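You operate a simulated robot arm through the tools that you are given. There is no shell and no other tool.

You are at the controls of a simulated robot arm. One attempt, no reset.

## Task
Put things in order on the top of the square table. At the end: the white bun from the top of the square table stands on top of the clear round cover; the brown dark cupcake from the top of the square table stands where the white marked cup stood; the orange jelly from the top of the square table stands where the white bun stood; the white marked cup from the top of the square table stands where the orange jelly stood; whatever was shut is shut again. Leave all else as you found it, and nothing knocked over.

Only the result counts: the job must be done as asked and must still hold three seconds after the hand-in. Knocking over, shifting, dropping, spilling or breaking anything else fails it. Lids that push on must go on centred and level and be pressed home; caps that screw on are set level and turned clockwise until they are tight.

## Robot
A 6-joint arm with a two-finger gripper, fixed in place. Base frame: the origin is at the foot of the arm, x ahead of it, y to its left, z up; the work surface is at about z = 0. Units: m, degrees, N and s.
With the tool pointing down near the work surface it reaches from about 0.18 to 0.48 m from the base axis. Its first joint turns from -66.0 to 66.0 degrees. Payload 1.76 kg.
Tool frame: the origin (TCP) lies between the finger pads and is the grasp point; the fingertips stand 0.029 m ahead of it; z points along the fingers, y is the line along which they close. The gripper opens to 0.082 m; its body begins 0.058 m behind the TCP.
Orientation is that of the tool frame in the base frame, as a unit quaternion [w, x, y, z]. With the fingers straight down and closing along the base's y, the tool's x points along the base's -x, its y along +y and its z along -z.

## Interface
- The arm moves only by the tool jog_arm. Its argument "rows" is text: rows parted by semicolons, each of 7 numbers parted by spaces: the shift along the tool's x, y, z in m, then the turn, a rotation vector about the tool's x, y, z in degrees, then the opening, from 0 (shut) to 1 (fully open). In form: tx ty tz ax ay az grip; .... A call has 1 to 20 rows; each row shifts and turns the commanded pose from where the row before left it, along the tool's axes as they then stand. A row lasts 0.2 s, in which the tool goes at most 0.05 m and 8.6 degrees; a call with a longer step from one row to the next is refused whole, and so is a gripper value outside its range. Where a pose cannot be reached the arm comes as near as it can. A force on the tool above 40 N (or 10 N above the force at the start of the call, whichever is more), or a blocked arm, ends the call early, and 0.2 s more pass. Each finger travels about 0.2035 m/s and halts on what it meets, pressing with about 34 N; the grip force reading is that of the motor and also rises with nothing between the fingers. The clock runs only during rows and for 0.2 s after the last one: add rows that do not move to give the fingers time. It gives the time, the measured TCP pose, the force on the tool (base axes), the opening and the grip force at its end, in the units of the frame above (readings bear some noise), with the torque about the TCP (base axes, N m) and any sound that the robot's microphone picked up.
- Cameras (640 x 400 px; columns grow to the right, rows downward): "scene" is fixed at [0.0545, 0.3297, 0.4249]; the picture's right is [-0.83, -0.55, 0.00], its down [-0.32, 0.48, -0.81] and it looks along [0.45, -0.68, -0.58] (base axes); focal length 252 px, centre (320, 200). "wrist" rides on the gripper at [0.079, 0.004, -0.089] in the tool frame; the picture's right is [-0.05, 1.00, 0.00], its down [-0.71, -0.04, -0.71] and it looks along [-0.71, -0.04, 0.71] (tool axes); focal length 256 px, centre (320, 200). There is no depth. A picture from a camera that has moved, and an enlarged one, comes with that camera's place and axes in the base frame and with its lens. The place of the scene camera against the robot may be out by one fixed shift of up to 0.012 m in any direction.
- capture(camera): a new picture of that camera. The clock stands still meanwhile.
- zoom(camera, box): a new picture of the part [left, top, right, bottom] of that camera's present view, enlarged. The clock stands still meanwhile.
- finish_job(): hands the job in; it is judged then, once.

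Places have to be worked out from the pictures, the camera data and where the tool is seen. Open the gripper and draw the arm clear of the work before you hand the job in, unless the task says otherwise.

The tools are called after "Request:" by a JSON object that holds its "name" and its "arguments". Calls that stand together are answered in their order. jog_arm: Moves the arm, as the interface text tells. Its arguments: {"type":"object","properties":{"rows":{"type":"string"}},"required":["rows"]} The other tools are called the same way: capture (camera) takes a picture; zoom (camera, box) takes an enlarged picture of a part of a camera's view; finish_job () hands the job in.

At the start:

```text
clock: 0.0
tool_pos: [0.2863, 0.0741, 0.2894]
tcp_rot: [0.0, -0.001, 1.0, -0.001]
force: [0.2, 1.2, -0.1]
moment: [-0.03, -0.02, 0.0]
opening: 0.0821
grasp_force: 0.0
```

scene: 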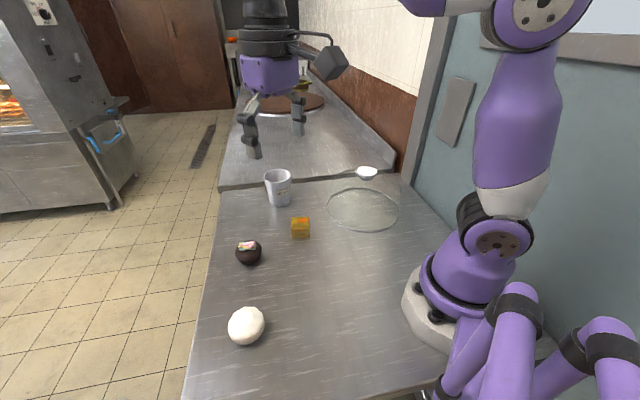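
wrist: 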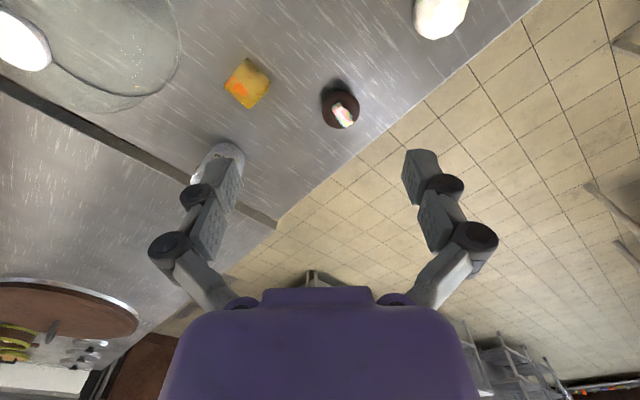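

I'll look closer at both views first to identify each item and the cover's shape before moving anything.

Request:
{"name": "zoom", "arguments": {"camera": "scene", "box": [220, 150, 420, 275]}}

Request:
{"name": "zoom", "arguments": {"camera": "scene", "box": [310, 150, 422, 240]}}

Request:
{"name": "zoom", "arguments": {"camera": "wrist", "box": [0, 0, 256, 160]}}

Request:
{"name": "zoom", "arguments": {"camera": "scene", "box": [190, 220, 350, 360]}}

```text
3.20 times, centred on (320, 212) of scene
camera zoom: at [0.0545, 0.3297, 0.4249], right [-0.83, -0.55, 0.0], down [-0.32, 0.48, -0.81], along [0.45, -0.68, -0.58], focal length 805 px, centre (320, 160)
```

zoom: 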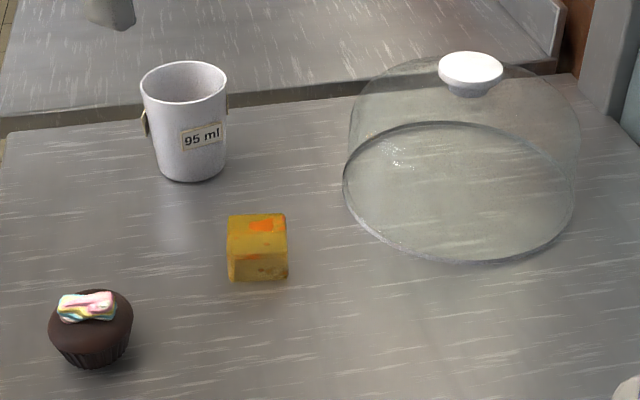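

```text
4.44 times, centred on (366, 195) of scene
camera zoom: at [0.0545, 0.3297, 0.4249], right [-0.83, -0.55, 0.0], down [-0.32, 0.48, -0.81], along [0.45, -0.68, -0.58], focal length 1118 px, centre (116, 222)
```

zoom: 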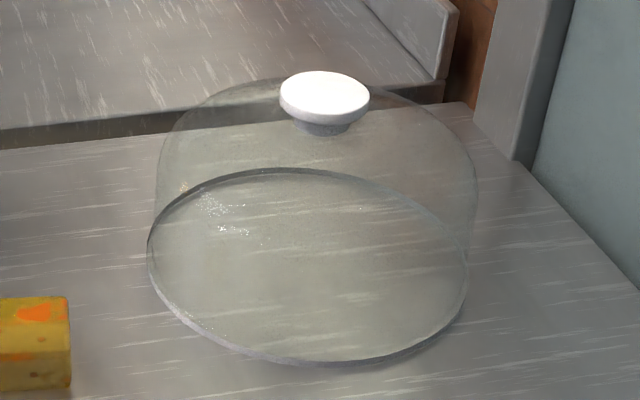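

```text
2.50 times, centred on (128, 80) of wrist
camera zoom: at [0.2073, 0.0778, 0.3787], right [0.05, 1.0, 0.0], down [0.71, -0.04, 0.71], along [0.71, -0.04, -0.71], focal length 640 px, centre (800, 500)
```

zoom: 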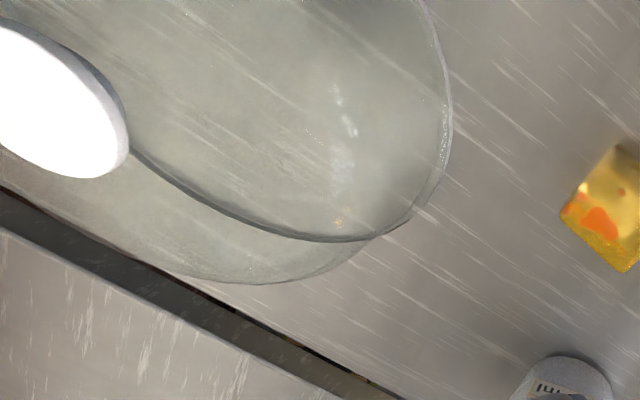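

```text
2.86 times, centred on (270, 290) of scene
camera zoom: at [0.0545, 0.3297, 0.4249], right [-0.83, -0.55, 0.0], down [-0.32, 0.48, -0.81], along [0.45, -0.68, -0.58], focal length 718 px, centre (463, -57)
```

zoom: 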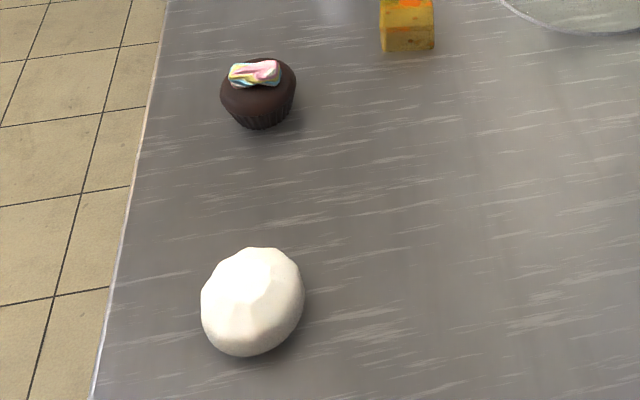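

The cover is a clear dome with a flat white knob on top (the bun must stand there), about 0.12 m high. The cup is tapered with a "95 ml" label, the jelly is a small cube and the cupcake is small and round. From the wrist picture I put the bun near (0.272, 0.213), so I move above it to locate it precisely.

Request:
{"name": "jog_arm", "arguments": {"rows": "0.0029 0.0278 0.0238 0 0 0 1; 0.0029 0.0278 0.0238 0 0 0 1; 0.0029 0.0278 0.0238 0 0 0 1; 0.0029 0.0278 0.0238 0 0 0 1; 0.0029 0.0278 0.0238 0 0 0 1; 0 0 0 0 0 0 1; 0 0 0 0 0 0 1"}}

Request:
{"name": "capture", "arguments": {"camera": "wrist"}}

Request:
{"name": "capture", "arguments": {"camera": "scene"}}

```text
clock: 1.6
tool_pos: [0.2734, 0.2132, 0.1693]
tcp_rot: [-0.001, 0.0, 1.0, 0.0]
force: [0.0, 0.9, -0.4]
moment: [0.0, 0.01, 0.0]
opening: 0.082
grasp_force: 0.0
```

```text
taken
camera wrist: at [0.1941, 0.2168, 0.2596], right [0.05, 1.0, 0.0], down [0.71, -0.04, 0.71], along [0.71, -0.04, -0.71], focal length 256 px, centre (320, 200)
```

wrist: 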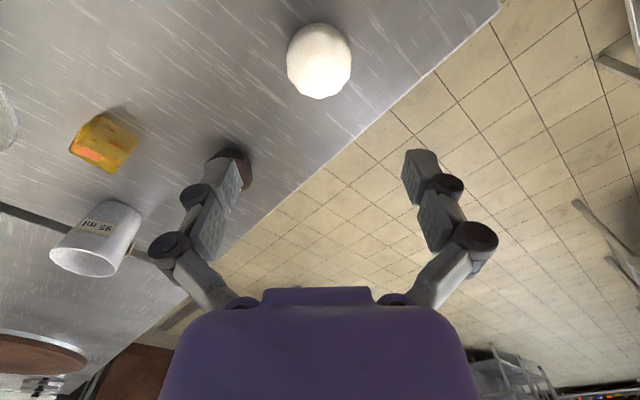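

```text
taken
```

scene: 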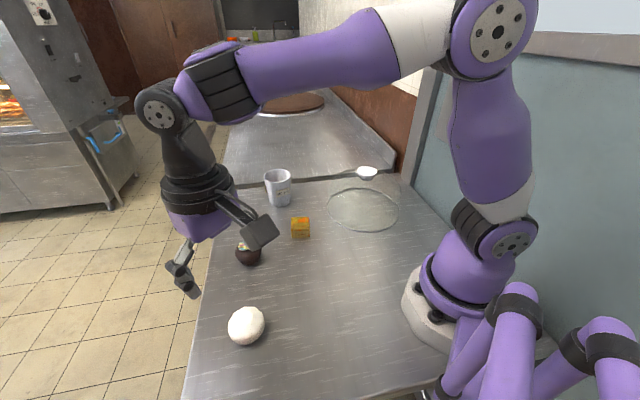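

The bun appears at pixel (319, 61), which puts it at about (0.264, 0.212). I shift there and come down part way to z≈0.09, then check alignment again.

Request:
{"name": "jog_arm", "arguments": {"rows": "0.0047 -0.0004 0.027 0 0 0 1; 0.0046 -0.0004 0.027 0 0 0 1; 0 0 0.025 0 0 0 1; 0 0 0 0 0 0 1; 0 0 0 0 0 0 1"}}

Request:
{"name": "capture", "arguments": {"camera": "wrist"}}

Request:
{"name": "zoom", "arguments": {"camera": "scene", "box": [150, 220, 310, 360]}}

```text
clock: 2.8
tool_pos: [0.2643, 0.2134, 0.0913]
tcp_rot: [0.0, 0.0, 1.0, 0.0]
force: [-0.1, -0.1, 1.0]
moment: [0.0, 0.0, 0.0]
opening: 0.0822
grasp_force: 0.0
```

```text
taken
camera wrist: at [0.1848, 0.2164, 0.1812], right [0.05, 1.0, 0.0], down [0.71, -0.04, 0.71], along [0.71, -0.04, -0.71], focal length 256 px, centre (320, 200)
```

wrist: 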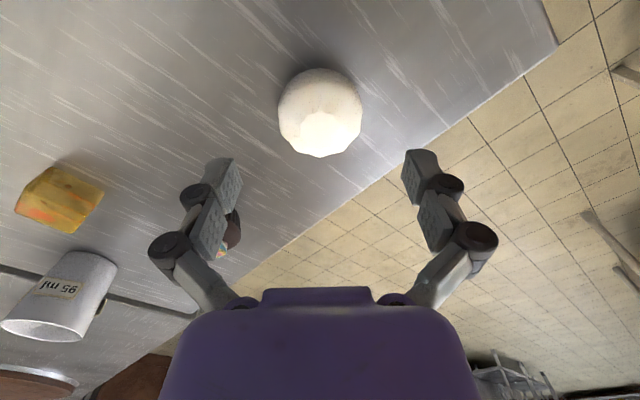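

```text
2.86 times, centred on (230, 290) of scene
camera zoom: at [0.0545, 0.3297, 0.4249], right [-0.83, -0.55, 0.0], down [-0.32, 0.48, -0.81], along [0.45, -0.68, -0.58], focal length 718 px, centre (577, -57)
```

zoom: 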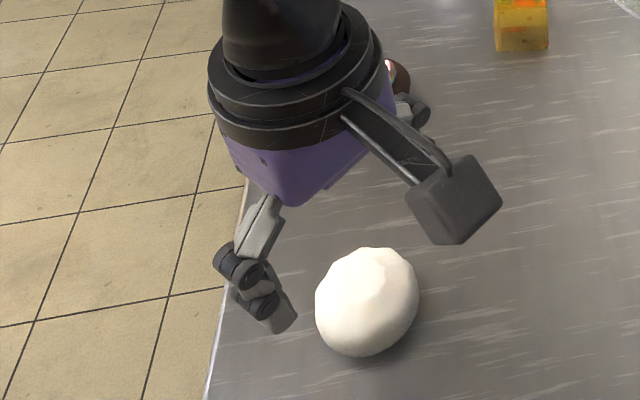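

The bun centre now reads as about (0.263, 0.2125), with a width of roughly 55 mm, and the fingers straddle it well. I descend to z≈0.035 and close on it.

Request:
{"name": "jog_arm", "arguments": {"rows": "0.001 -0.0009 0.02 0 0 0 1; 0 0 0.02 0 0 0 1; 0 0 0.0163 0 0 0 1; 0 0 0 0 0 0 1; 0 0 0 0 0 0 0; 0 0 0 0 0 0 0; 0 0 0 0 0 0 0; 0 0 0 0 0 0 0"}}

Request:
{"name": "capture", "arguments": {"camera": "wrist"}}

Request:
{"name": "capture", "arguments": {"camera": "scene"}}

```text
clock: 4.6
tool_pos: [0.2633, 0.2112, 0.036]
tcp_rot: [0.001, 0.0, 1.0, 0.0]
force: [0.1, 0.5, 11.7]
moment: [0.06, -0.12, 0.05]
opening: 0.0538
grasp_force: 33.7
```

```text
taken
camera wrist: at [0.1837, 0.2152, 0.125], right [0.05, 1.0, 0.0], down [0.7, -0.04, 0.71], along [0.71, -0.04, -0.71], focal length 256 px, centre (320, 200)
```

wrist: 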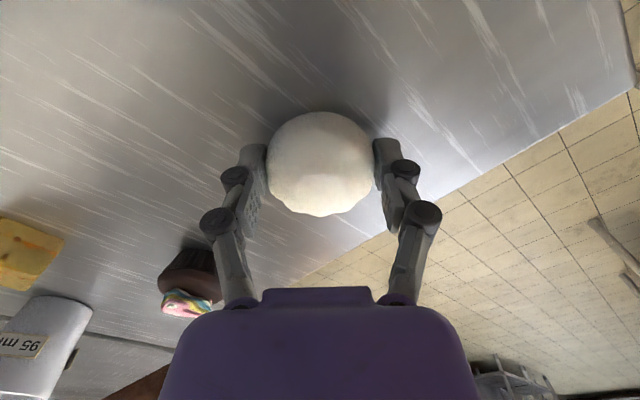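

```text
taken
```

scene: 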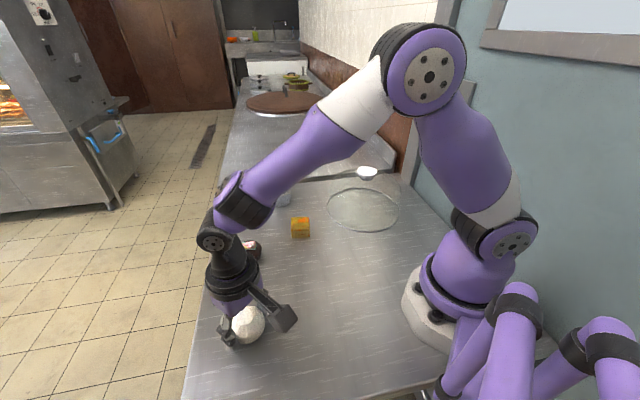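

Grip force is 33.7 N at an opening of 0.054 m, so the bun is held. I lift gently and check that it stays in the fingers.

Request:
{"name": "jog_arm", "arguments": {"rows": "0 0 -0.01 0 0 0 0; 0 0 -0.02 0 0 0 0; 0 0 -0.03 0 0 0 0; 0 0 0 0 0 0 0; 0 0 0 0 0 0 0"}}

Request:
{"name": "capture", "arguments": {"camera": "wrist"}}

Request:
{"name": "zoom", "arguments": {"camera": "scene", "box": [180, 200, 340, 360]}}

```text
clock: 5.8
tool_pos: [0.2626, 0.2105, 0.0942]
tcp_rot: [0.0, 0.0, 1.0, -0.001]
force: [0.8, 0.1, 0.0]
moment: [0.02, 0.0, -0.01]
opening: 0.0538
grasp_force: 33.9
```

```text
taken
camera wrist: at [0.1826, 0.2151, 0.185], right [0.05, 1.0, 0.0], down [0.71, -0.04, 0.71], along [0.71, -0.04, -0.71], focal length 256 px, centre (320, 200)
```

wrist: 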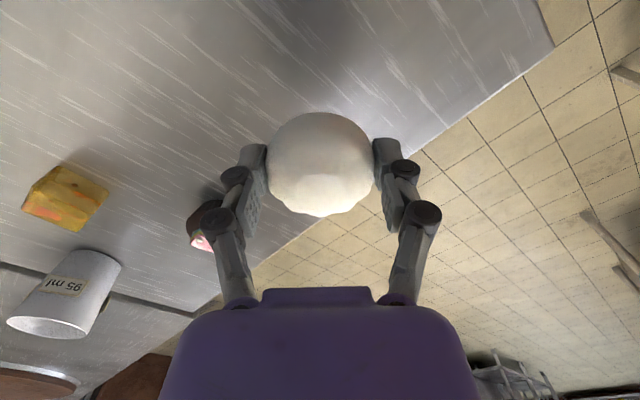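

```text
2.50 times, centred on (260, 280) of scene
camera zoom: at [0.0545, 0.3297, 0.4249], right [-0.83, -0.55, 0.0], down [-0.32, 0.48, -0.81], along [0.45, -0.68, -0.58], focal length 629 px, centre (470, 0)
```

zoom: 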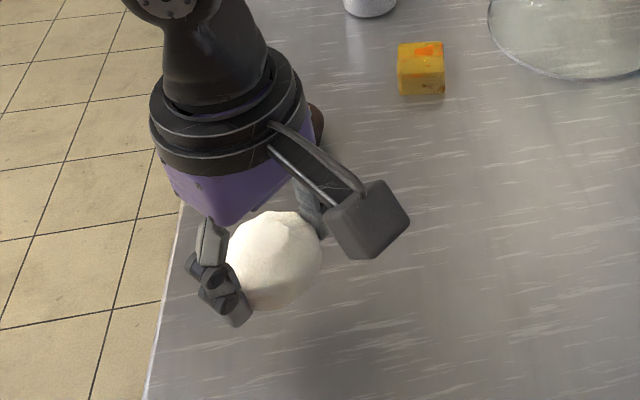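

The bun is held firmly and steady in the fingers. I raise it to z≈0.28 and carry it across, well above everything, to over the cover's knob for a close look.

Request:
{"name": "jog_arm", "arguments": {"rows": "0 0 -0.03 0 0 0 0; 0 0 -0.04 0 0 0 0; 0 0 -0.04 0 0 0 0; 0 0 -0.04 0 0 0 0; 0 0 -0.036 0 0 0 0; 0.001 -0.03 0 0 0 0 0; 0.001 -0.037 0 0 0 0 0; 0.001 -0.037 0 0 0 0 0; 0.001 -0.037 0 0 0 0 0; 0.001 -0.037 0 0 0 0 0; 0.001 -0.037 0 0 0 0 0; 0.001 -0.037 0 0 0 0 0; 0.001 -0.037 0 0 0 0 0; 0.001 -0.037 0 0 0 0 0; 0.001 -0.037 0 0 0 0 0; 0.001 -0.037 0 0 0 0 0; 0 0 0 0 0 0 0; 0 0 0 0 0 0 0"}}

Request:
{"name": "capture", "arguments": {"camera": "wrist"}}

Request:
{"name": "capture", "arguments": {"camera": "scene"}}

```text
clock: 9.6
tool_pos: [0.25, -0.1911, 0.2811]
tcp_rot: [0.0, 0.0, 1.0, 0.0]
force: [0.6, -0.2, -0.2]
moment: [0.02, -0.02, 0.0]
opening: 0.0536
grasp_force: 34.2
```

```text
taken
camera wrist: at [0.1713, -0.1864, 0.37], right [0.05, 1.0, 0.0], down [0.71, -0.04, 0.71], along [0.71, -0.04, -0.71], focal length 256 px, centre (320, 200)
```

wrist: 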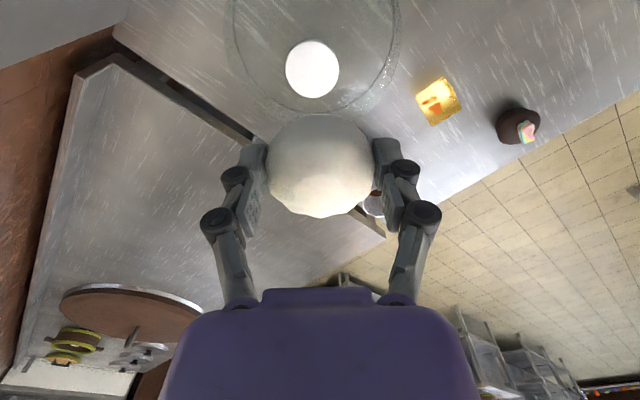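

```text
taken
```

scene: 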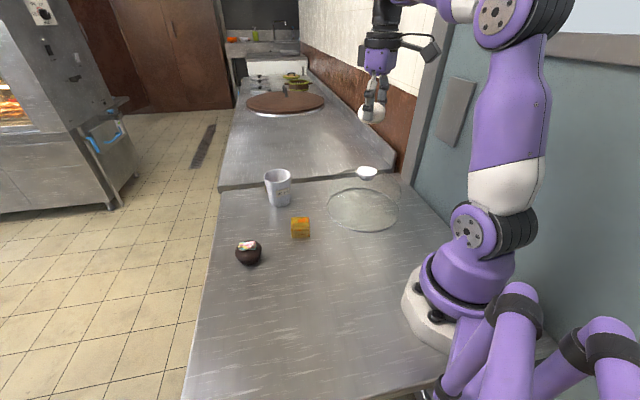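

The knob is seen at about (312, 69), which at z≈0.12 puts it near (0.2515, -0.1975). I zoom in for an exact centre and a better height.

Request:
{"name": "zoom", "arguments": {"camera": "wrist", "box": [220, 0, 420, 125]}}

Request:
{"name": "zoom", "arguments": {"camera": "scene", "box": [310, 80, 430, 200]}}

```text
3.20 times, centred on (320, 62) of wrist
camera zoom: at [0.1713, -0.1864, 0.37], right [0.05, 1.0, 0.0], down [0.71, -0.04, 0.71], along [0.71, -0.04, -0.71], focal length 819 px, centre (320, 640)
```

zoom: 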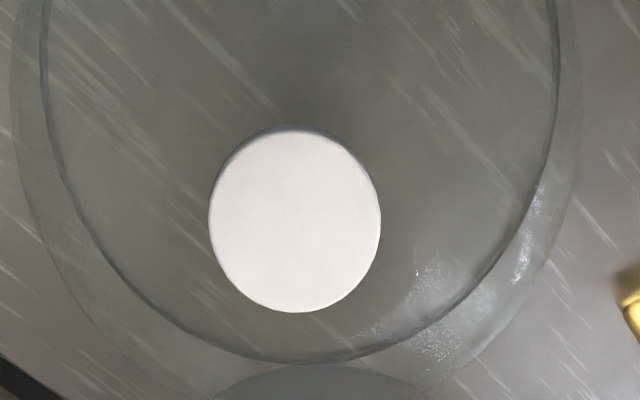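

```text
3.33 times, centred on (370, 140) of scene
camera zoom: at [0.0545, 0.3297, 0.4249], right [-0.83, -0.55, 0.0], down [-0.32, 0.48, -0.81], along [0.45, -0.68, -0.58], focal length 838 px, centre (153, 400)
```

zoom: 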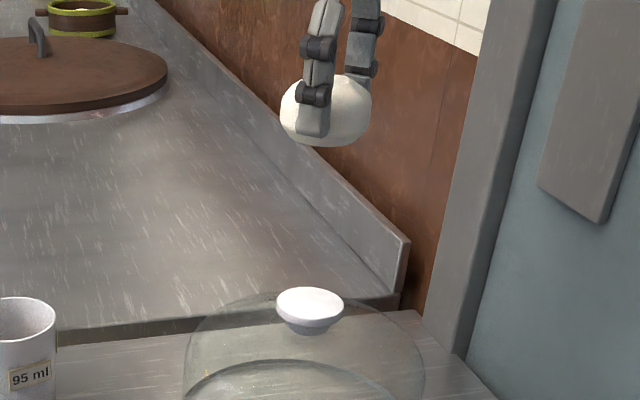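

The knob top is about 49 mm wide, centred near (0.2516, -0.1975). I shift the bun over it and lower it to z≈0.185, about 3 cm short of contact.

Request:
{"name": "jog_arm", "arguments": {"rows": "-0.0016 -0.0064 0 0 0 0 0; 0 0 0.024 0 0 0 0; 0 0 0.024 0 0 0 0; 0 0 0.024 0 0 0 0; 0 0 0.024 0 0 0 0; 0 0 0 0 0 0 0; 0 0 0 0 0 0 0"}}

Request:
{"name": "capture", "arguments": {"camera": "wrist"}}

Request:
{"name": "zoom", "arguments": {"camera": "scene", "box": [310, 100, 430, 220]}}

```text
clock: 11.2
tool_pos: [0.2529, -0.1962, 0.1837]
tcp_rot: [0.0, 0.0, 1.0, 0.0]
force: [-0.8, 0.6, -0.4]
moment: [-0.03, 0.02, 0.03]
opening: 0.0536
grasp_force: 33.8
```

```text
taken
camera wrist: at [0.1733, -0.1916, 0.2743], right [0.05, 1.0, 0.0], down [0.71, -0.04, 0.71], along [0.71, -0.04, -0.71], focal length 256 px, centre (320, 200)
```

wrist: 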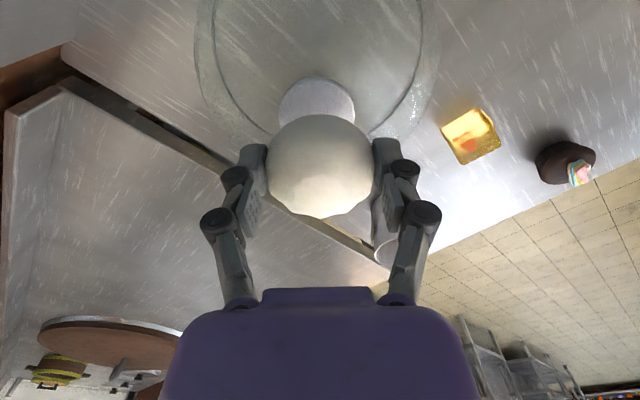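

```text
3.33 times, centred on (370, 160) of scene
camera zoom: at [0.0545, 0.3297, 0.4249], right [-0.83, -0.55, 0.0], down [-0.32, 0.48, -0.81], along [0.45, -0.68, -0.58], focal length 838 px, centre (153, 333)
```

zoom: 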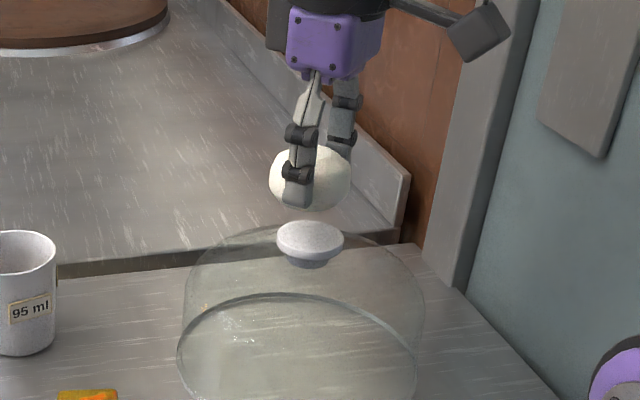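

Comparing bun and knob in both views, the bun is about 2 mm off towards +x and +y. I correct that and lower to z≈0.166.

Request:
{"name": "jog_arm", "arguments": {"rows": "0.0017 -0.002 0 0 0 0 0; 0 0 0.009 0 0 0 0; 0 0 0.009 0 0 0 0; 0 0 0 0 0 0 0; 0 0 0 0 0 0 0"}}

Request:
{"name": "zoom", "arguments": {"camera": "wrist", "box": [220, 50, 420, 175]}}

Request:
{"name": "zoom", "arguments": {"camera": "scene", "box": [330, 120, 410, 200]}}

```text
clock: 12.4
tool_pos: [0.2508, -0.1968, 0.1663]
tcp_rot: [0.0, 0.0, 1.0, 0.0]
force: [0.4, 0.6, 0.3]
moment: [-0.01, 0.03, -0.01]
opening: 0.0541
grasp_force: 33.9
```

```text
3.20 times, centred on (320, 112) of wrist
camera zoom: at [0.1715, -0.1934, 0.2563], right [0.05, 1.0, 0.0], down [0.71, -0.04, 0.71], along [0.71, -0.04, -0.71], focal length 819 px, centre (320, 480)
```

zoom: 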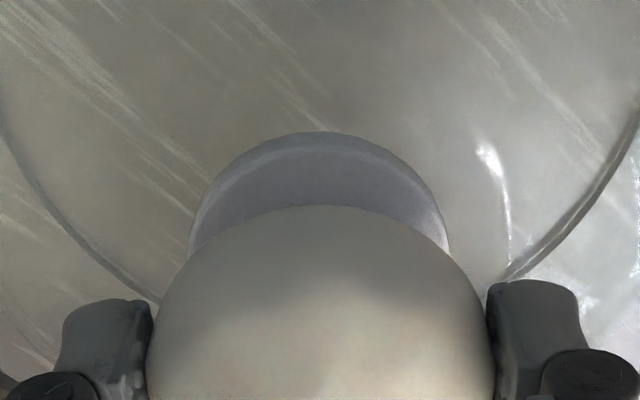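

```text
5.00 times, centred on (370, 160) of scene
camera zoom: at [0.0545, 0.3297, 0.4249], right [-0.83, -0.55, 0.0], down [-0.32, 0.48, -0.81], along [0.45, -0.68, -0.58], focal length 1257 px, centre (70, 400)
```

zoom: 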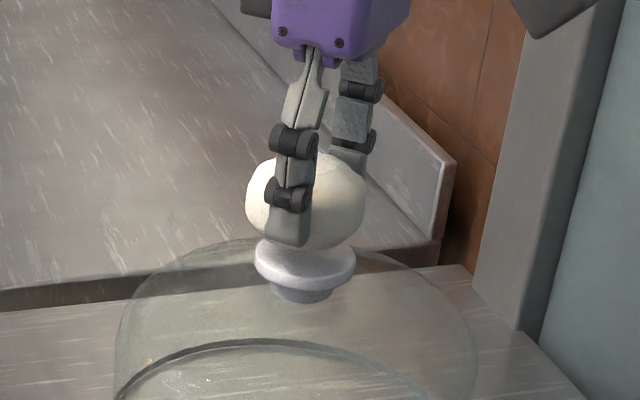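

In both views the bun is now centred over the knob to within 2–3 mm. I lower it in small steps and watch the force for contact.

Request:
{"name": "jog_arm", "arguments": {"rows": "0.0005 -0.0003 0.003 0 0 0 0; 0 0 0.003 0 0 0 0; 0 0 0 0 0 0 0; 0 0 0 0 0 0 0"}}

Request:
{"name": "zoom", "arguments": {"camera": "scene", "box": [340, 140, 400, 200]}}

```text
clock: 13.4
tool_pos: [0.2508, -0.1984, 0.159]
tcp_rot: [0.0, 0.0, 1.0, 0.0]
force: [0.0, -0.6, 0.0]
moment: [0.01, 0.02, 0.02]
opening: 0.0535
grasp_force: 34.1
```

```text
6.67 times, centred on (370, 170) of scene
camera zoom: at [0.0545, 0.3297, 0.4249], right [-0.83, -0.55, 0.0], down [-0.32, 0.48, -0.81], along [0.45, -0.68, -0.58], focal length 1676 px, centre (-13, 400)
```

zoom: 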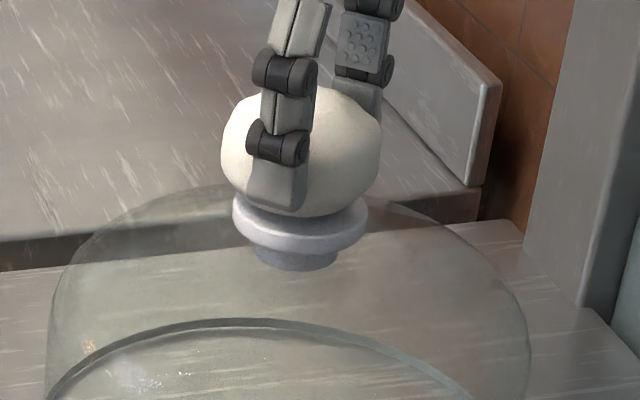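

No contact yet at z=0.159, and the bun looks centred above the knob. I keep lowering, 1.5 mm per row.

Request:
{"name": "jog_arm", "arguments": {"rows": "0 0 0.0015 0 0 0 0; 0 0 0.0015 0 0 0 0; 0 0 0 0 0 0 0; 0 0 0 0 0 0 0"}}

```text
clock: 14.4
tool_pos: [0.2513, -0.1973, 0.157]
tcp_rot: [0.0, 0.0, 1.0, 0.0]
force: [1.0, -1.3, 0.0]
moment: [0.01, 0.01, 0.0]
opening: 0.0533
grasp_force: 34.6
```

No contact force yet at z≈0.157, so I continue in small steps.

Request:
{"name": "jog_arm", "arguments": {"rows": "0 0 0.001 0 0 0 0; 0 0 0.001 0 0 0 0; 0 0 0 0 0 0 0; 0 0 0 0 0 0 0"}}

```text
clock: 15.4
tool_pos: [0.2498, -0.1972, 0.1548]
tcp_rot: [0.001, 0.0, 1.0, 0.0]
force: [0.3, 1.1, -0.5]
moment: [0.0, -0.03, -0.01]
opening: 0.0538
grasp_force: 34.1
```

Still free at z≈0.155. I go another 2 mm down.

Request:
{"name": "jog_arm", "arguments": {"rows": "0 0 0.001 0 0 0 0; 0 0 0.001 0 0 0 0; 0 0 0 0 0 0 0; 0 0 0 0 0 0 0"}}

Request:
{"name": "zoom", "arguments": {"camera": "scene", "box": [340, 140, 400, 200]}}

Request:
{"name": "zoom", "arguments": {"camera": "wrist", "box": [220, 50, 420, 175]}}

```text
clock: 16.4
tool_pos: [0.2512, -0.1967, 0.1537]
tcp_rot: [0.001, 0.001, 1.0, -0.001]
force: [-4.0, 0.9, 19.7]
moment: [0.13, -0.03, 0.02]
opening: 0.0536
grasp_force: 33.5
```

```text
6.67 times, centred on (370, 170) of scene
camera zoom: at [0.0544, 0.3297, 0.4249], right [-0.83, -0.55, 0.0], down [-0.32, 0.48, -0.81], along [0.45, -0.68, -0.58], focal length 1676 px, centre (-13, 400)
```

zoom: 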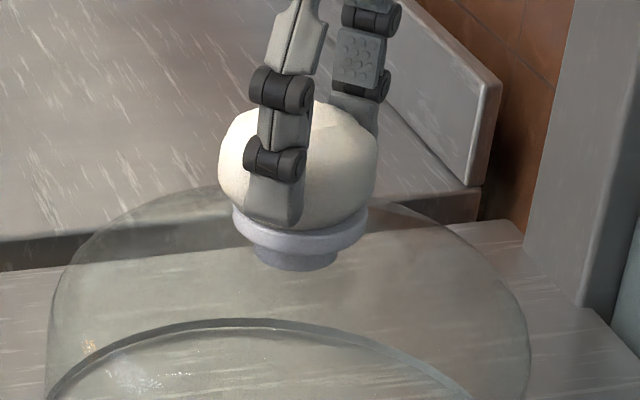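

```text
3.20 times, centred on (320, 112) of wrist
camera zoom: at [0.1712, -0.1936, 0.2437], right [0.05, 1.0, 0.0], down [0.7, -0.04, 0.71], along [0.71, -0.04, -0.71], focal length 819 px, centre (320, 480)
```

zoom: 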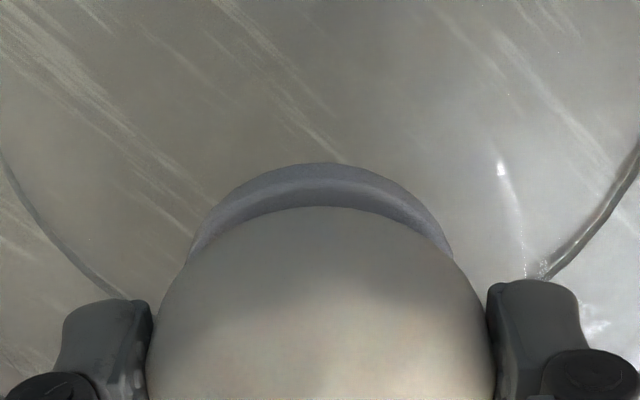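

Contact: 19.7 N upward at z≈0.154, so the knob top is at about 0.118. I back off 0.7 mm to ease the load, check the force, then open slowly.

Request:
{"name": "jog_arm", "arguments": {"rows": "0 0 -0.0007 0 0 0 0; 0 0 0 0 0 0 0"}}

```text
clock: 17.0
tool_pos: [0.2516, -0.1981, 0.1539]
tcp_rot: [0.001, 0.0, 1.0, 0.0]
force: [3.3, -2.2, 8.9]
moment: [0.03, -0.18, -0.01]
opening: 0.0535
grasp_force: 33.5
```

The load is down to about 9 N, so the bun is resting on the knob. I open in stages to release it without a jerk.

Request:
{"name": "jog_arm", "arguments": {"rows": "0 0 -0.0003 0 0 0 0; 0 0 0 0 0 0 0.64; 0 0 0 0 0 0 0.67; 0 0 0 0 0 0 0.7; 0 0 0 0 0 0 0.75; 0 0 0 0 0 0 0.85; 0 0 0 0 0 0 1; 0 0 0 0 0 0 1"}}

Request:
{"name": "zoom", "arguments": {"camera": "scene", "box": [340, 140, 400, 200]}}

Request:
{"name": "zoom", "arguments": {"camera": "wrist", "box": [200, 50, 440, 200]}}

```text
clock: 18.8
tool_pos: [0.2508, -0.1972, 0.1552]
tcp_rot: [-0.001, -0.001, 1.0, 0.0]
force: [-0.2, -0.8, -0.5]
moment: [0.01, 0.01, 0.01]
opening: 0.0821
grasp_force: 0.1
```

```text
6.67 times, centred on (370, 170) of scene
camera zoom: at [0.0545, 0.3297, 0.4249], right [-0.83, -0.55, 0.0], down [-0.32, 0.48, -0.81], along [0.45, -0.68, -0.58], focal length 1676 px, centre (-13, 400)
```

zoom: 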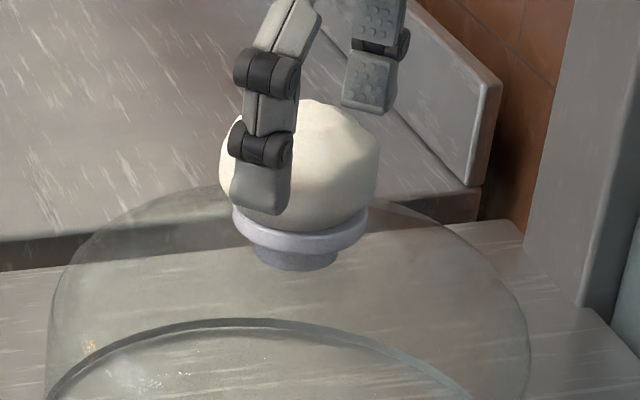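

```text
2.67 times, centred on (320, 125) of wrist
camera zoom: at [0.171, -0.1933, 0.2444], right [0.05, 1.0, 0.0], down [0.71, -0.04, 0.71], along [0.71, -0.04, -0.71], focal length 683 px, centre (320, 400)
```

zoom: 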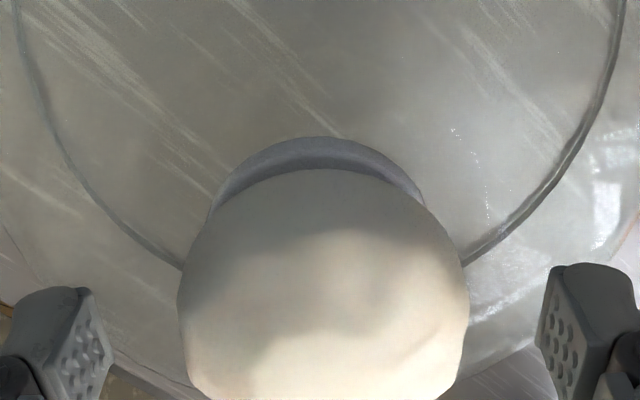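

The bun now stands free on the knob with clear space on both sides. I rise straight up to z≈0.29 and check that it stays put.

Request:
{"name": "jog_arm", "arguments": {"rows": "0 0 -0.01 0 0 0 1; 0 0 -0.02 0 0 0 1; 0 0 -0.03 0 0 0 1; 0 0 -0.035 0 0 0 1; 0 0 -0.04 0 0 0 1; 0 0 0 0 0 0 1; 0 0 0 0 0 0 1"}}

Request:
{"name": "zoom", "arguments": {"camera": "scene", "box": [320, 110, 420, 210]}}

Request:
{"name": "capture", "arguments": {"camera": "wrist"}}

```text
clock: 20.4
tool_pos: [0.2506, -0.1988, 0.2896]
tcp_rot: [0.0, 0.0, 1.0, 0.0]
force: [0.6, -0.8, 0.9]
moment: [0.01, 0.02, -0.01]
opening: 0.082
grasp_force: 0.0
```

```text
4.00 times, centred on (370, 160) of scene
camera zoom: at [0.0545, 0.3297, 0.4249], right [-0.83, -0.55, 0.0], down [-0.32, 0.48, -0.81], along [0.45, -0.68, -0.58], focal length 1006 px, centre (120, 360)
```

zoom: 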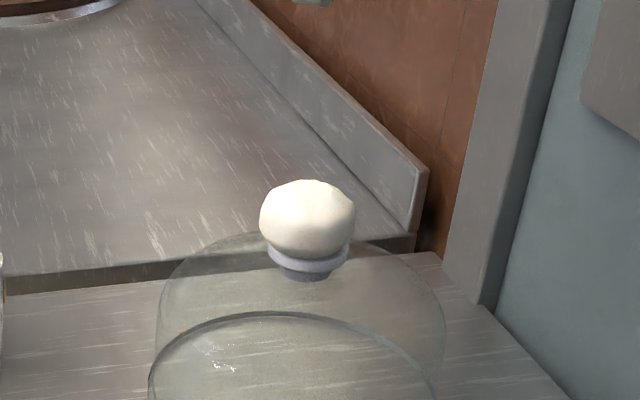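

```text
taken
camera wrist: at [0.1703, -0.1943, 0.3798], right [0.05, 1.0, 0.0], down [0.71, -0.04, 0.71], along [0.71, -0.04, -0.71], focal length 256 px, centre (320, 200)
```

wrist: 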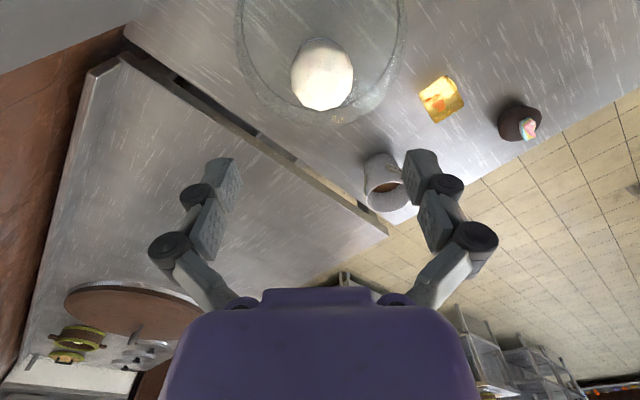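

The bun stands steady on the knob. Next is the orange jelly near (0.336, -0.028). I move over it, and zoom on the cup as well to see what is inside it.

Request:
{"name": "jog_arm", "arguments": {"rows": "-0.017 0.0342 0 0 0 0 1; -0.017 0.0342 0 0 0 0 1; -0.017 0.0342 0 0 0 0 1; -0.017 0.0342 0 0 0 0 1; -0.017 0.0342 0 0 0 0 1; 0 0 0.03 0 0 0 1; 0 0 0.03 0 0 0 1; 0 0 0.03 0 0 0 1; 0 0 0 0 0 0 1; 0 0 0 0 0 0 1"}}

Request:
{"name": "capture", "arguments": {"camera": "wrist"}}

Request:
{"name": "zoom", "arguments": {"camera": "wrist", "box": [240, 0, 400, 100]}}

Request:
{"name": "zoom", "arguments": {"camera": "scene", "box": [240, 150, 340, 250]}}

```text
clock: 22.6
tool_pos: [0.3358, -0.0261, 0.1992]
tcp_rot: [-0.001, 0.0, 1.0, 0.0]
force: [0.2, 1.3, 0.1]
moment: [0.0, 0.01, 0.0]
opening: 0.0822
grasp_force: 0.1
```

```text
taken
camera wrist: at [0.2552, -0.0218, 0.2894], right [0.05, 1.0, 0.0], down [0.71, -0.04, 0.71], along [0.71, -0.04, -0.71], focal length 256 px, centre (320, 200)
```

wrist: 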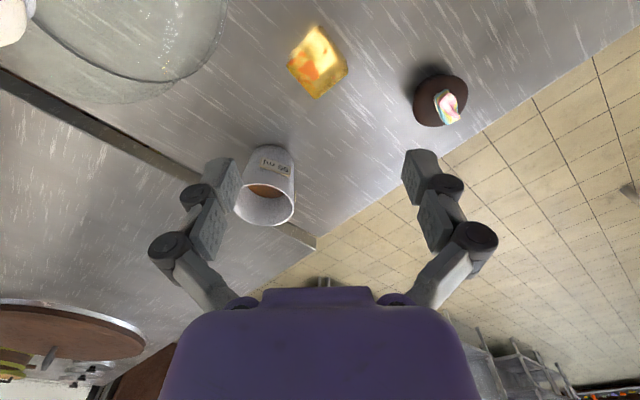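

```text
4.00 times, centred on (320, 50) of wrist
camera zoom: at [0.2552, -0.0218, 0.2894], right [0.05, 1.0, 0.0], down [0.71, -0.04, 0.71], along [0.71, -0.04, -0.71], focal length 1024 px, centre (320, 800)
```

zoom: 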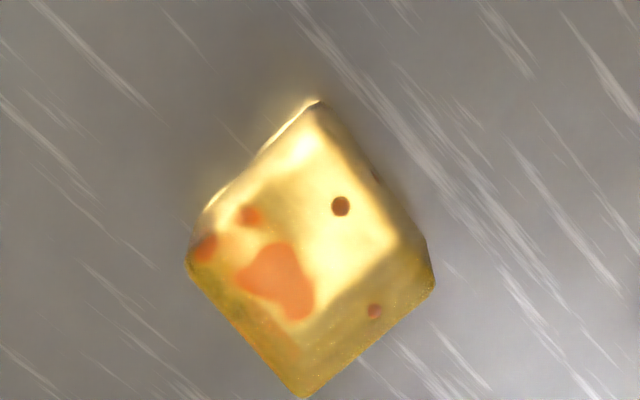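

```text
4.00 times, centred on (290, 200) of scene
camera zoom: at [0.0545, 0.3297, 0.4249], right [-0.83, -0.55, 0.0], down [-0.32, 0.48, -0.81], along [0.45, -0.68, -0.58], focal length 1006 px, centre (440, 200)
```

zoom: 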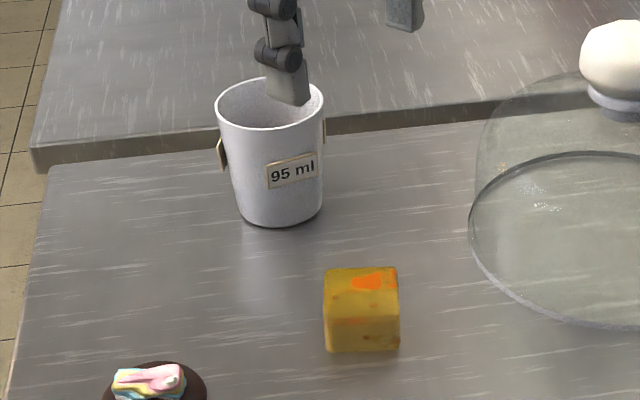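

The cup holds a brown drink, so it must stay level later. The jelly is a ~40 mm cube centred near (0.335, -0.0275), with its edges turned about 36° from the base x. I turn the tool to match the cube and come down to z≈0.11 for a check.

Request:
{"name": "jog_arm", "arguments": {"rows": "0.0004 -0.0007 0.015 0 0 -7.3 1; 0.0004 -0.0007 0.015 0 0 -7.3 1; 0 0 0.02 0 0 -7.3 1; 0 0 0.02 0 0 -7.3 1; 0 0 0.02 0 0 -7.2 1; 0 0 0 0 0 0 1; 0 0 0 0 0 0 1"}}

Request:
{"name": "capture", "arguments": {"camera": "wrist"}}

Request:
{"name": "zoom", "arguments": {"camera": "wrist", "box": [220, 30, 420, 155]}}

```text
clock: 24.2
tool_pos: [0.3348, -0.0275, 0.1088]
tcp_rot: [0.0, -0.312, 0.95, 0.0]
force: [0.2, 0.2, -0.5]
moment: [0.01, -0.01, -0.02]
opening: 0.0821
grasp_force: 0.1
```

```text
taken
camera wrist: at [0.2684, -0.0719, 0.1994], right [-0.55, 0.83, 0.0], down [0.59, 0.39, 0.71], along [0.59, 0.39, -0.71], focal length 256 px, centre (320, 200)
```

wrist: 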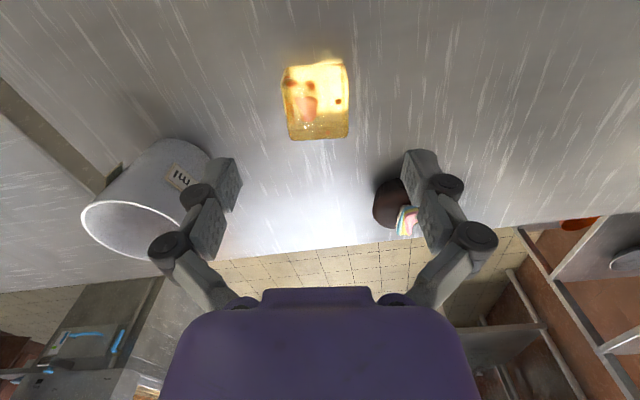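

```text
3.20 times, centred on (320, 92) of wrist
camera zoom: at [0.2684, -0.0719, 0.1994], right [-0.55, 0.83, 0.0], down [0.59, 0.39, 0.71], along [0.59, 0.39, -0.71], focal length 819 px, centre (320, 544)
```

zoom: 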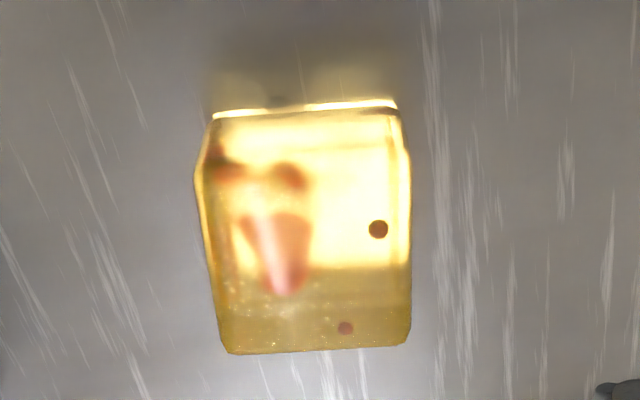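

The cube now shows 4 mm-level alignment: it needs about -1.5° more turn and a shift of roughly (+1, -1.8) mm in the tool frame. I apply that, descend to z≈0.034 and close on the jelly.

Request:
{"name": "jog_arm", "arguments": {"rows": "0.001 -0.0018 0.02 0 0 -1.5 1; 0 0 0.02 0 0 0 1; 0 0 0.02 0 0 0 1; 0 0 0.0145 0 0 0 1; 0 0 0 0 0 0 1; 0 0 0 0 0 0 0.6; 0 0 0 0 0 0 0.44; 0 0 0 0 0 0 0.44; 0 0 0 0 0 0 0.44"}}

Request:
{"name": "capture", "arguments": {"camera": "wrist"}}

Request:
{"name": "zoom", "arguments": {"camera": "scene", "box": [230, 150, 370, 280]}}

```text
clock: 26.2
tool_pos: [0.3362, -0.0303, 0.0346]
tcp_rot: [0.001, -0.324, 0.946, 0.0]
force: [0.6, 1.0, 9.8]
moment: [0.11, 0.04, -0.01]
opening: 0.0434
grasp_force: 34.1
```

```text
taken
camera wrist: at [0.2697, -0.0759, 0.1247], right [-0.57, 0.82, 0.0], down [0.58, 0.4, 0.71], along [0.58, 0.4, -0.71], focal length 256 px, centre (320, 200)
```

wrist: 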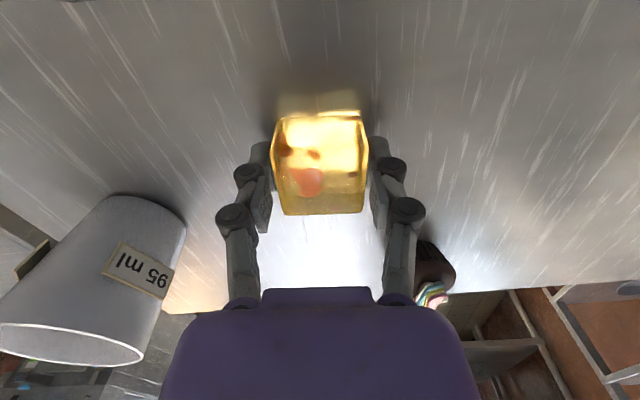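

```text
3.08 times, centred on (300, 215) of scene
camera zoom: at [0.0545, 0.3297, 0.4249], right [-0.83, -0.55, 0.0], down [-0.32, 0.48, -0.81], along [0.45, -0.68, -0.58], focal length 774 px, centre (382, 154)
```

zoom: 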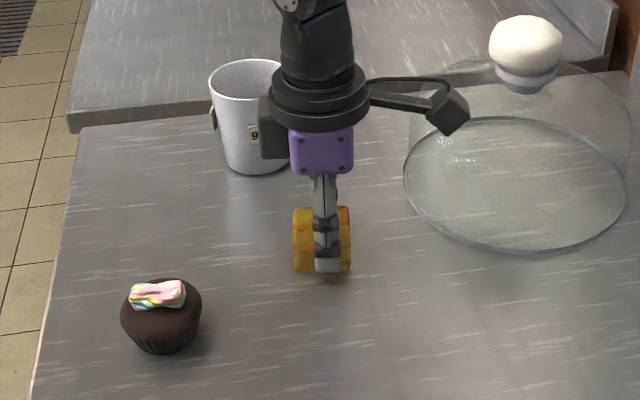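

The jelly is gripped at 43 mm opening with 34 N. I lift it to z≈0.155 and check it before carrying it to the bun's old place.

Request:
{"name": "jog_arm", "arguments": {"rows": "0 0 -0.01 0 0 0 0.44; 0 0 -0.02 0 0 0 0.44; 0 0 -0.03 0 0 0 0.44; 0 0 -0.03 0 0 0 0.44; 0 0 -0.03 0 0 0 0.44; 0 0 0 0 0 0 0.44"}}

Request:
{"name": "capture", "arguments": {"camera": "wrist"}}

Request:
{"name": "zoom", "arguments": {"camera": "scene", "box": [230, 130, 370, 260]}}

```text
clock: 27.6
tool_pos: [0.3358, -0.0299, 0.1552]
tcp_rot: [0.001, -0.324, 0.946, 0.001]
force: [0.2, -0.1, -0.7]
moment: [0.0, 0.01, -0.01]
opening: 0.0433
grasp_force: 34.2
```

```text
taken
camera wrist: at [0.2687, -0.0761, 0.2454], right [-0.57, 0.82, 0.0], down [0.58, 0.4, 0.71], along [0.58, 0.4, -0.71], focal length 256 px, centre (320, 200)
```

wrist: 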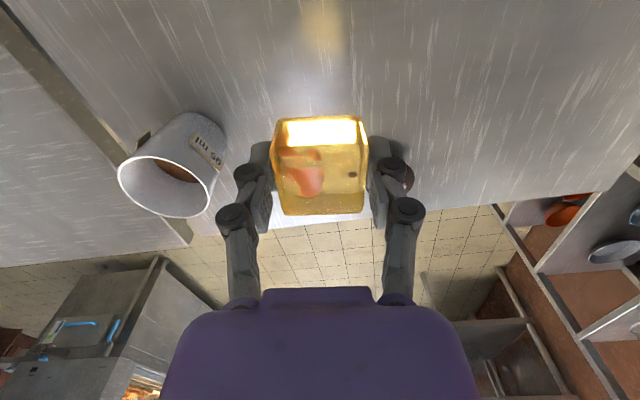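

```text
3.08 times, centred on (300, 195) of scene
camera zoom: at [0.0545, 0.3297, 0.4249], right [-0.83, -0.55, 0.0], down [-0.32, 0.48, -0.81], along [0.45, -0.68, -0.58], focal length 774 px, centre (382, 215)
```

zoom: 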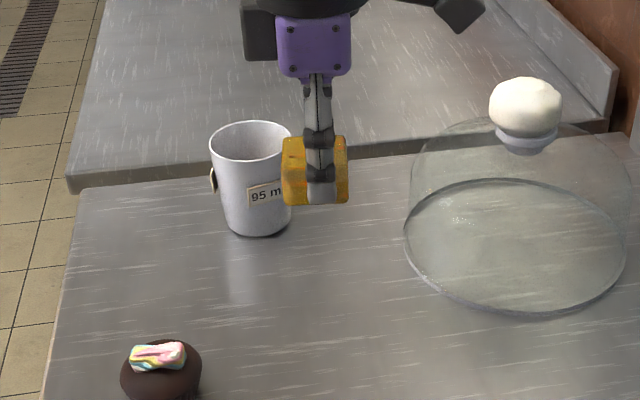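

The jelly is lifted cleanly and centred in the fingers. I carry it to the bun's old place (0.263, 0.2125) and lower it to z≈0.06.

Request:
{"name": "jog_arm", "arguments": {"rows": "-0.0152 0.0393 0 0 0 0 0.44; -0.0152 0.0393 0 0 0 0 0.44; -0.0152 0.0393 0 0 0 0 0.44; -0.0152 0.0393 0 0 0 0 0.44; -0.0152 0.0393 0 0 0 0 0.44; -0.0152 0.0393 0 0 0 0 0.44; 0 0 0.03 0 0 0 0.44; 0 0 0.03 0 0 0 0.44; 0 0 0.03 0 0 0 0.44; 0 0 0 0 0 0 0.44; 0 0 0 0 0 0 0.44"}}

Request:
{"name": "capture", "arguments": {"camera": "scene"}}

Request:
{"name": "capture", "arguments": {"camera": "wrist"}}

```text
clock: 30.0
tool_pos: [0.2619, 0.2122, 0.0631]
tcp_rot: [-0.001, -0.325, 0.946, 0.0]
force: [0.2, -0.1, -0.3]
moment: [0.0, -0.01, 0.02]
opening: 0.0436
grasp_force: 33.9
```

```text
taken
```

scene: 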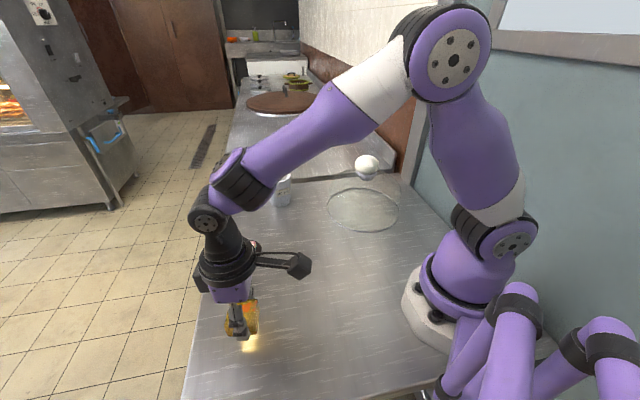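

```text
taken
camera wrist: at [0.1966, 0.1665, 0.1548], right [-0.57, 0.82, 0.0], down [0.58, 0.4, 0.71], along [0.58, 0.4, -0.71], focal length 256 px, centre (320, 200)
```

wrist: 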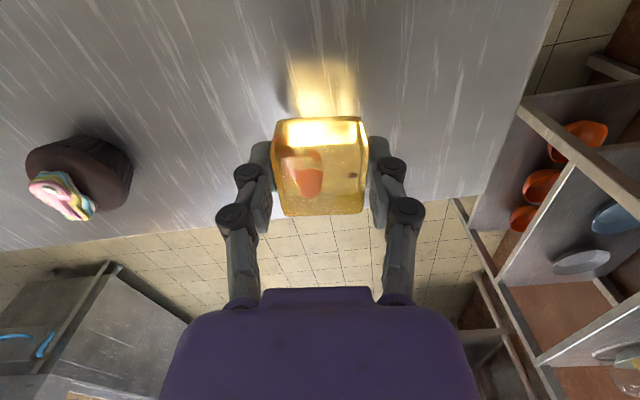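

Position reads (0.262, 0.212), within a millimetre of the bun's old spot. I lower the jelly toward the table, with the last part in small steps.

Request:
{"name": "jog_arm", "arguments": {"rows": "-0.0005 -0.0004 0.01 0 0 0 0.44; 0 0 0.01 0 0 0 0.44; 0 0 0.006 0 0 0 0.44; 0 0 0 0 0 0 0.44; 0 0 0 0 0 0 0.44"}}

```text
clock: 31.2
tool_pos: [0.2623, 0.2108, 0.0391]
tcp_rot: [0.0, -0.325, 0.946, -0.001]
force: [0.0, 0.9, -1.4]
moment: [0.01, -0.03, 0.03]
opening: 0.0432
grasp_force: 34.1
```

No contact yet at z≈0.038. I take a few more millimetre steps down.

Request:
{"name": "jog_arm", "arguments": {"rows": "0 0 0.001 0 0 0 0.44; 0 0 0.001 0 0 0 0.44; 0 0 0 0 0 0 0.44; 0 0 0 0 0 0 0.44"}}

```text
clock: 32.2
tool_pos: [0.2639, 0.2122, 0.0371]
tcp_rot: [0.0, -0.324, 0.946, -0.001]
force: [-0.2, -0.2, -0.8]
moment: [0.0, -0.02, 0.04]
opening: 0.0434
grasp_force: 34.2
```

Still free at z≈0.0365. Another 1.5 mm down.

Request:
{"name": "jog_arm", "arguments": {"rows": "0 0 0.001 0 0 0 0.44; 0 0 0.0005 0 0 0 0.44; 0 0 0 0 0 0 0.44; 0 0 0 0 0 0 0.44"}}

```text
clock: 33.2
tool_pos: [0.263, 0.2121, 0.0344]
tcp_rot: [-0.001, -0.325, 0.946, -0.001]
force: [0.4, 0.1, -1.0]
moment: [0.02, 0.0, -0.03]
opening: 0.0435
grasp_force: 33.6
```

Still no upward force at z≈0.0345. I continue 1 mm further, carefully.

Request:
{"name": "jog_arm", "arguments": {"rows": "0 0 0.0005 0 0 0 0.44; 0 0 0.0005 0 0 0 0.44; 0 0 0 0 0 0 0.44; 0 0 0 0 0 0 0.44"}}

Request:
{"name": "zoom", "arguments": {"camera": "scene", "box": [190, 270, 310, 370]}}

```text
clock: 34.2
tool_pos: [0.2631, 0.2109, 0.0334]
tcp_rot: [0.001, -0.325, 0.946, 0.0]
force: [-2.1, -2.6, 14.6]
moment: [0.23, 0.22, 0.1]
opening: 0.0432
grasp_force: 34.1
```

```text
4.00 times, centred on (250, 320) of scene
camera zoom: at [0.0544, 0.3296, 0.425], right [-0.83, -0.55, 0.0], down [-0.32, 0.49, -0.81], along [0.45, -0.68, -0.58], focal length 1006 px, centre (600, -280)
```

zoom: 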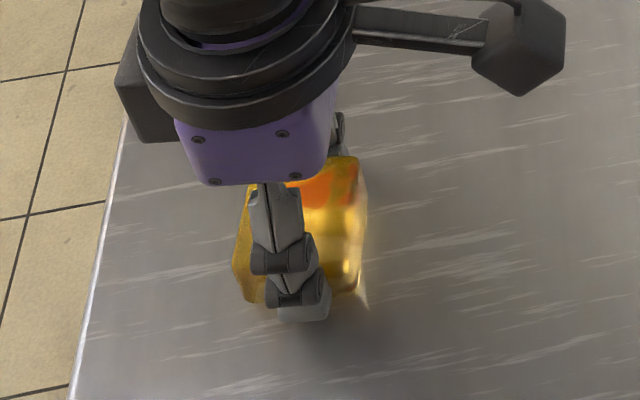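

The jelly now touches the table (14.6 N). I relieve the load by about half a millimetre and release in stages.

Request:
{"name": "jog_arm", "arguments": {"rows": "0 0 -0.0006 0 0 0 0.44; 0 0 0 0 0 0 0.44; 0 0 0 0 0 0 0.53; 0 0 0 0 0 0 0.56; 0 0 0 0 0 0 0.62; 0 0 0 0 0 0 0.75; 0 0 0 0 0 0 0.9; 0 0 0 0 0 0 1; 0 0 0 0 0 0 1"}}

Request:
{"name": "capture", "arguments": {"camera": "wrist"}}

Request:
{"name": "zoom", "arguments": {"camera": "scene", "box": [190, 270, 310, 370]}}

```text
clock: 36.2
tool_pos: [0.2632, 0.2128, 0.0356]
tcp_rot: [0.001, -0.325, 0.946, 0.0]
force: [-0.1, 0.9, 0.3]
moment: [0.01, -0.03, 0.0]
opening: 0.0821
grasp_force: 0.0
```

```text
taken
camera wrist: at [0.1975, 0.1665, 0.1251], right [-0.57, 0.82, 0.0], down [0.58, 0.4, 0.71], along [0.58, 0.4, -0.71], focal length 256 px, centre (320, 200)
```

wrist: 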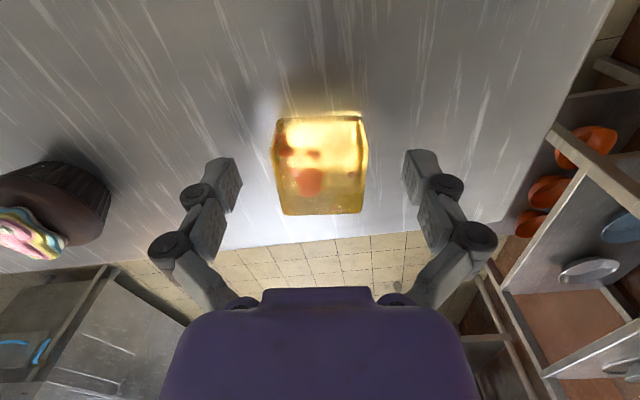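

```text
4.00 times, centred on (250, 320) of scene
camera zoom: at [0.0545, 0.3297, 0.4249], right [-0.83, -0.55, 0.0], down [-0.32, 0.48, -0.81], along [0.45, -0.68, -0.58], focal length 1006 px, centre (600, -280)
```

zoom: 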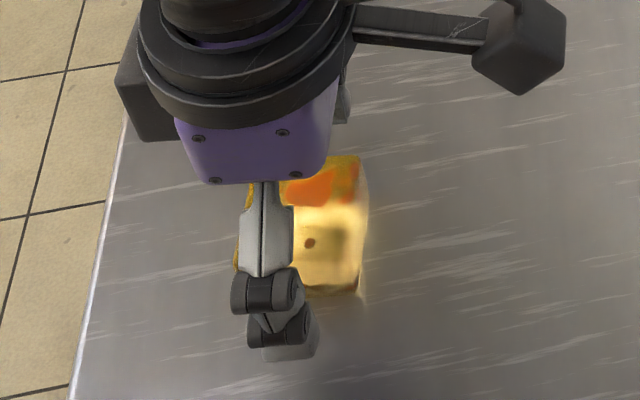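

The jelly stands on its own at the bun's old place. I go straight up, turn the tool to face the cup, and move to a viewing spot near it.

Request:
{"name": "jog_arm", "arguments": {"rows": "0 0 -0.01 0 0 0 1; 0 0 -0.03 0 0 0 1; 0 0 -0.04 0 0 0 1; 0 0 -0.04 0 0 0 1; 0 0 -0.04 0 0 0 1; 0 0 -0.04 0 0 0 1; 0 0 0 0 0 8.4 1; 0 0 0 0 0 8.4 1; 0 0 0 0 0 8.4 1; 0 0 0 0 0 8.4 1; 0 0 0 0 0 8.4 1; 0 0 0 0 0 8.3 1; 0 0 0 0 0 0 1; 0 0 0 0 0 0 1"}}

Request:
{"name": "capture", "arguments": {"camera": "scene"}}

```text
clock: 39.2
tool_pos: [0.2634, 0.212, 0.2346]
tcp_rot: [-0.001, 0.109, 0.994, -0.001]
force: [0.1, -0.1, -0.4]
moment: [0.01, 0.01, 0.01]
opening: 0.0822
grasp_force: 0.0
```

```text
taken
```

scene: 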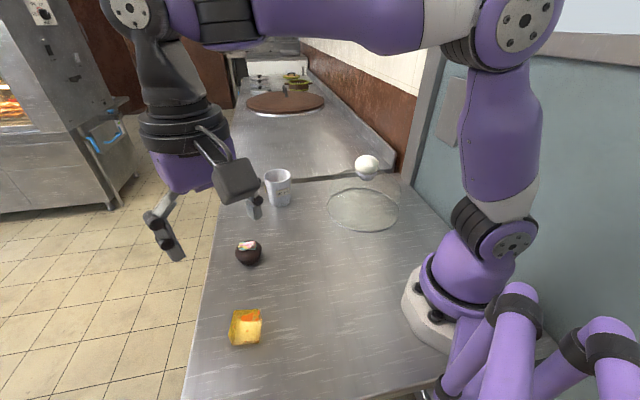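

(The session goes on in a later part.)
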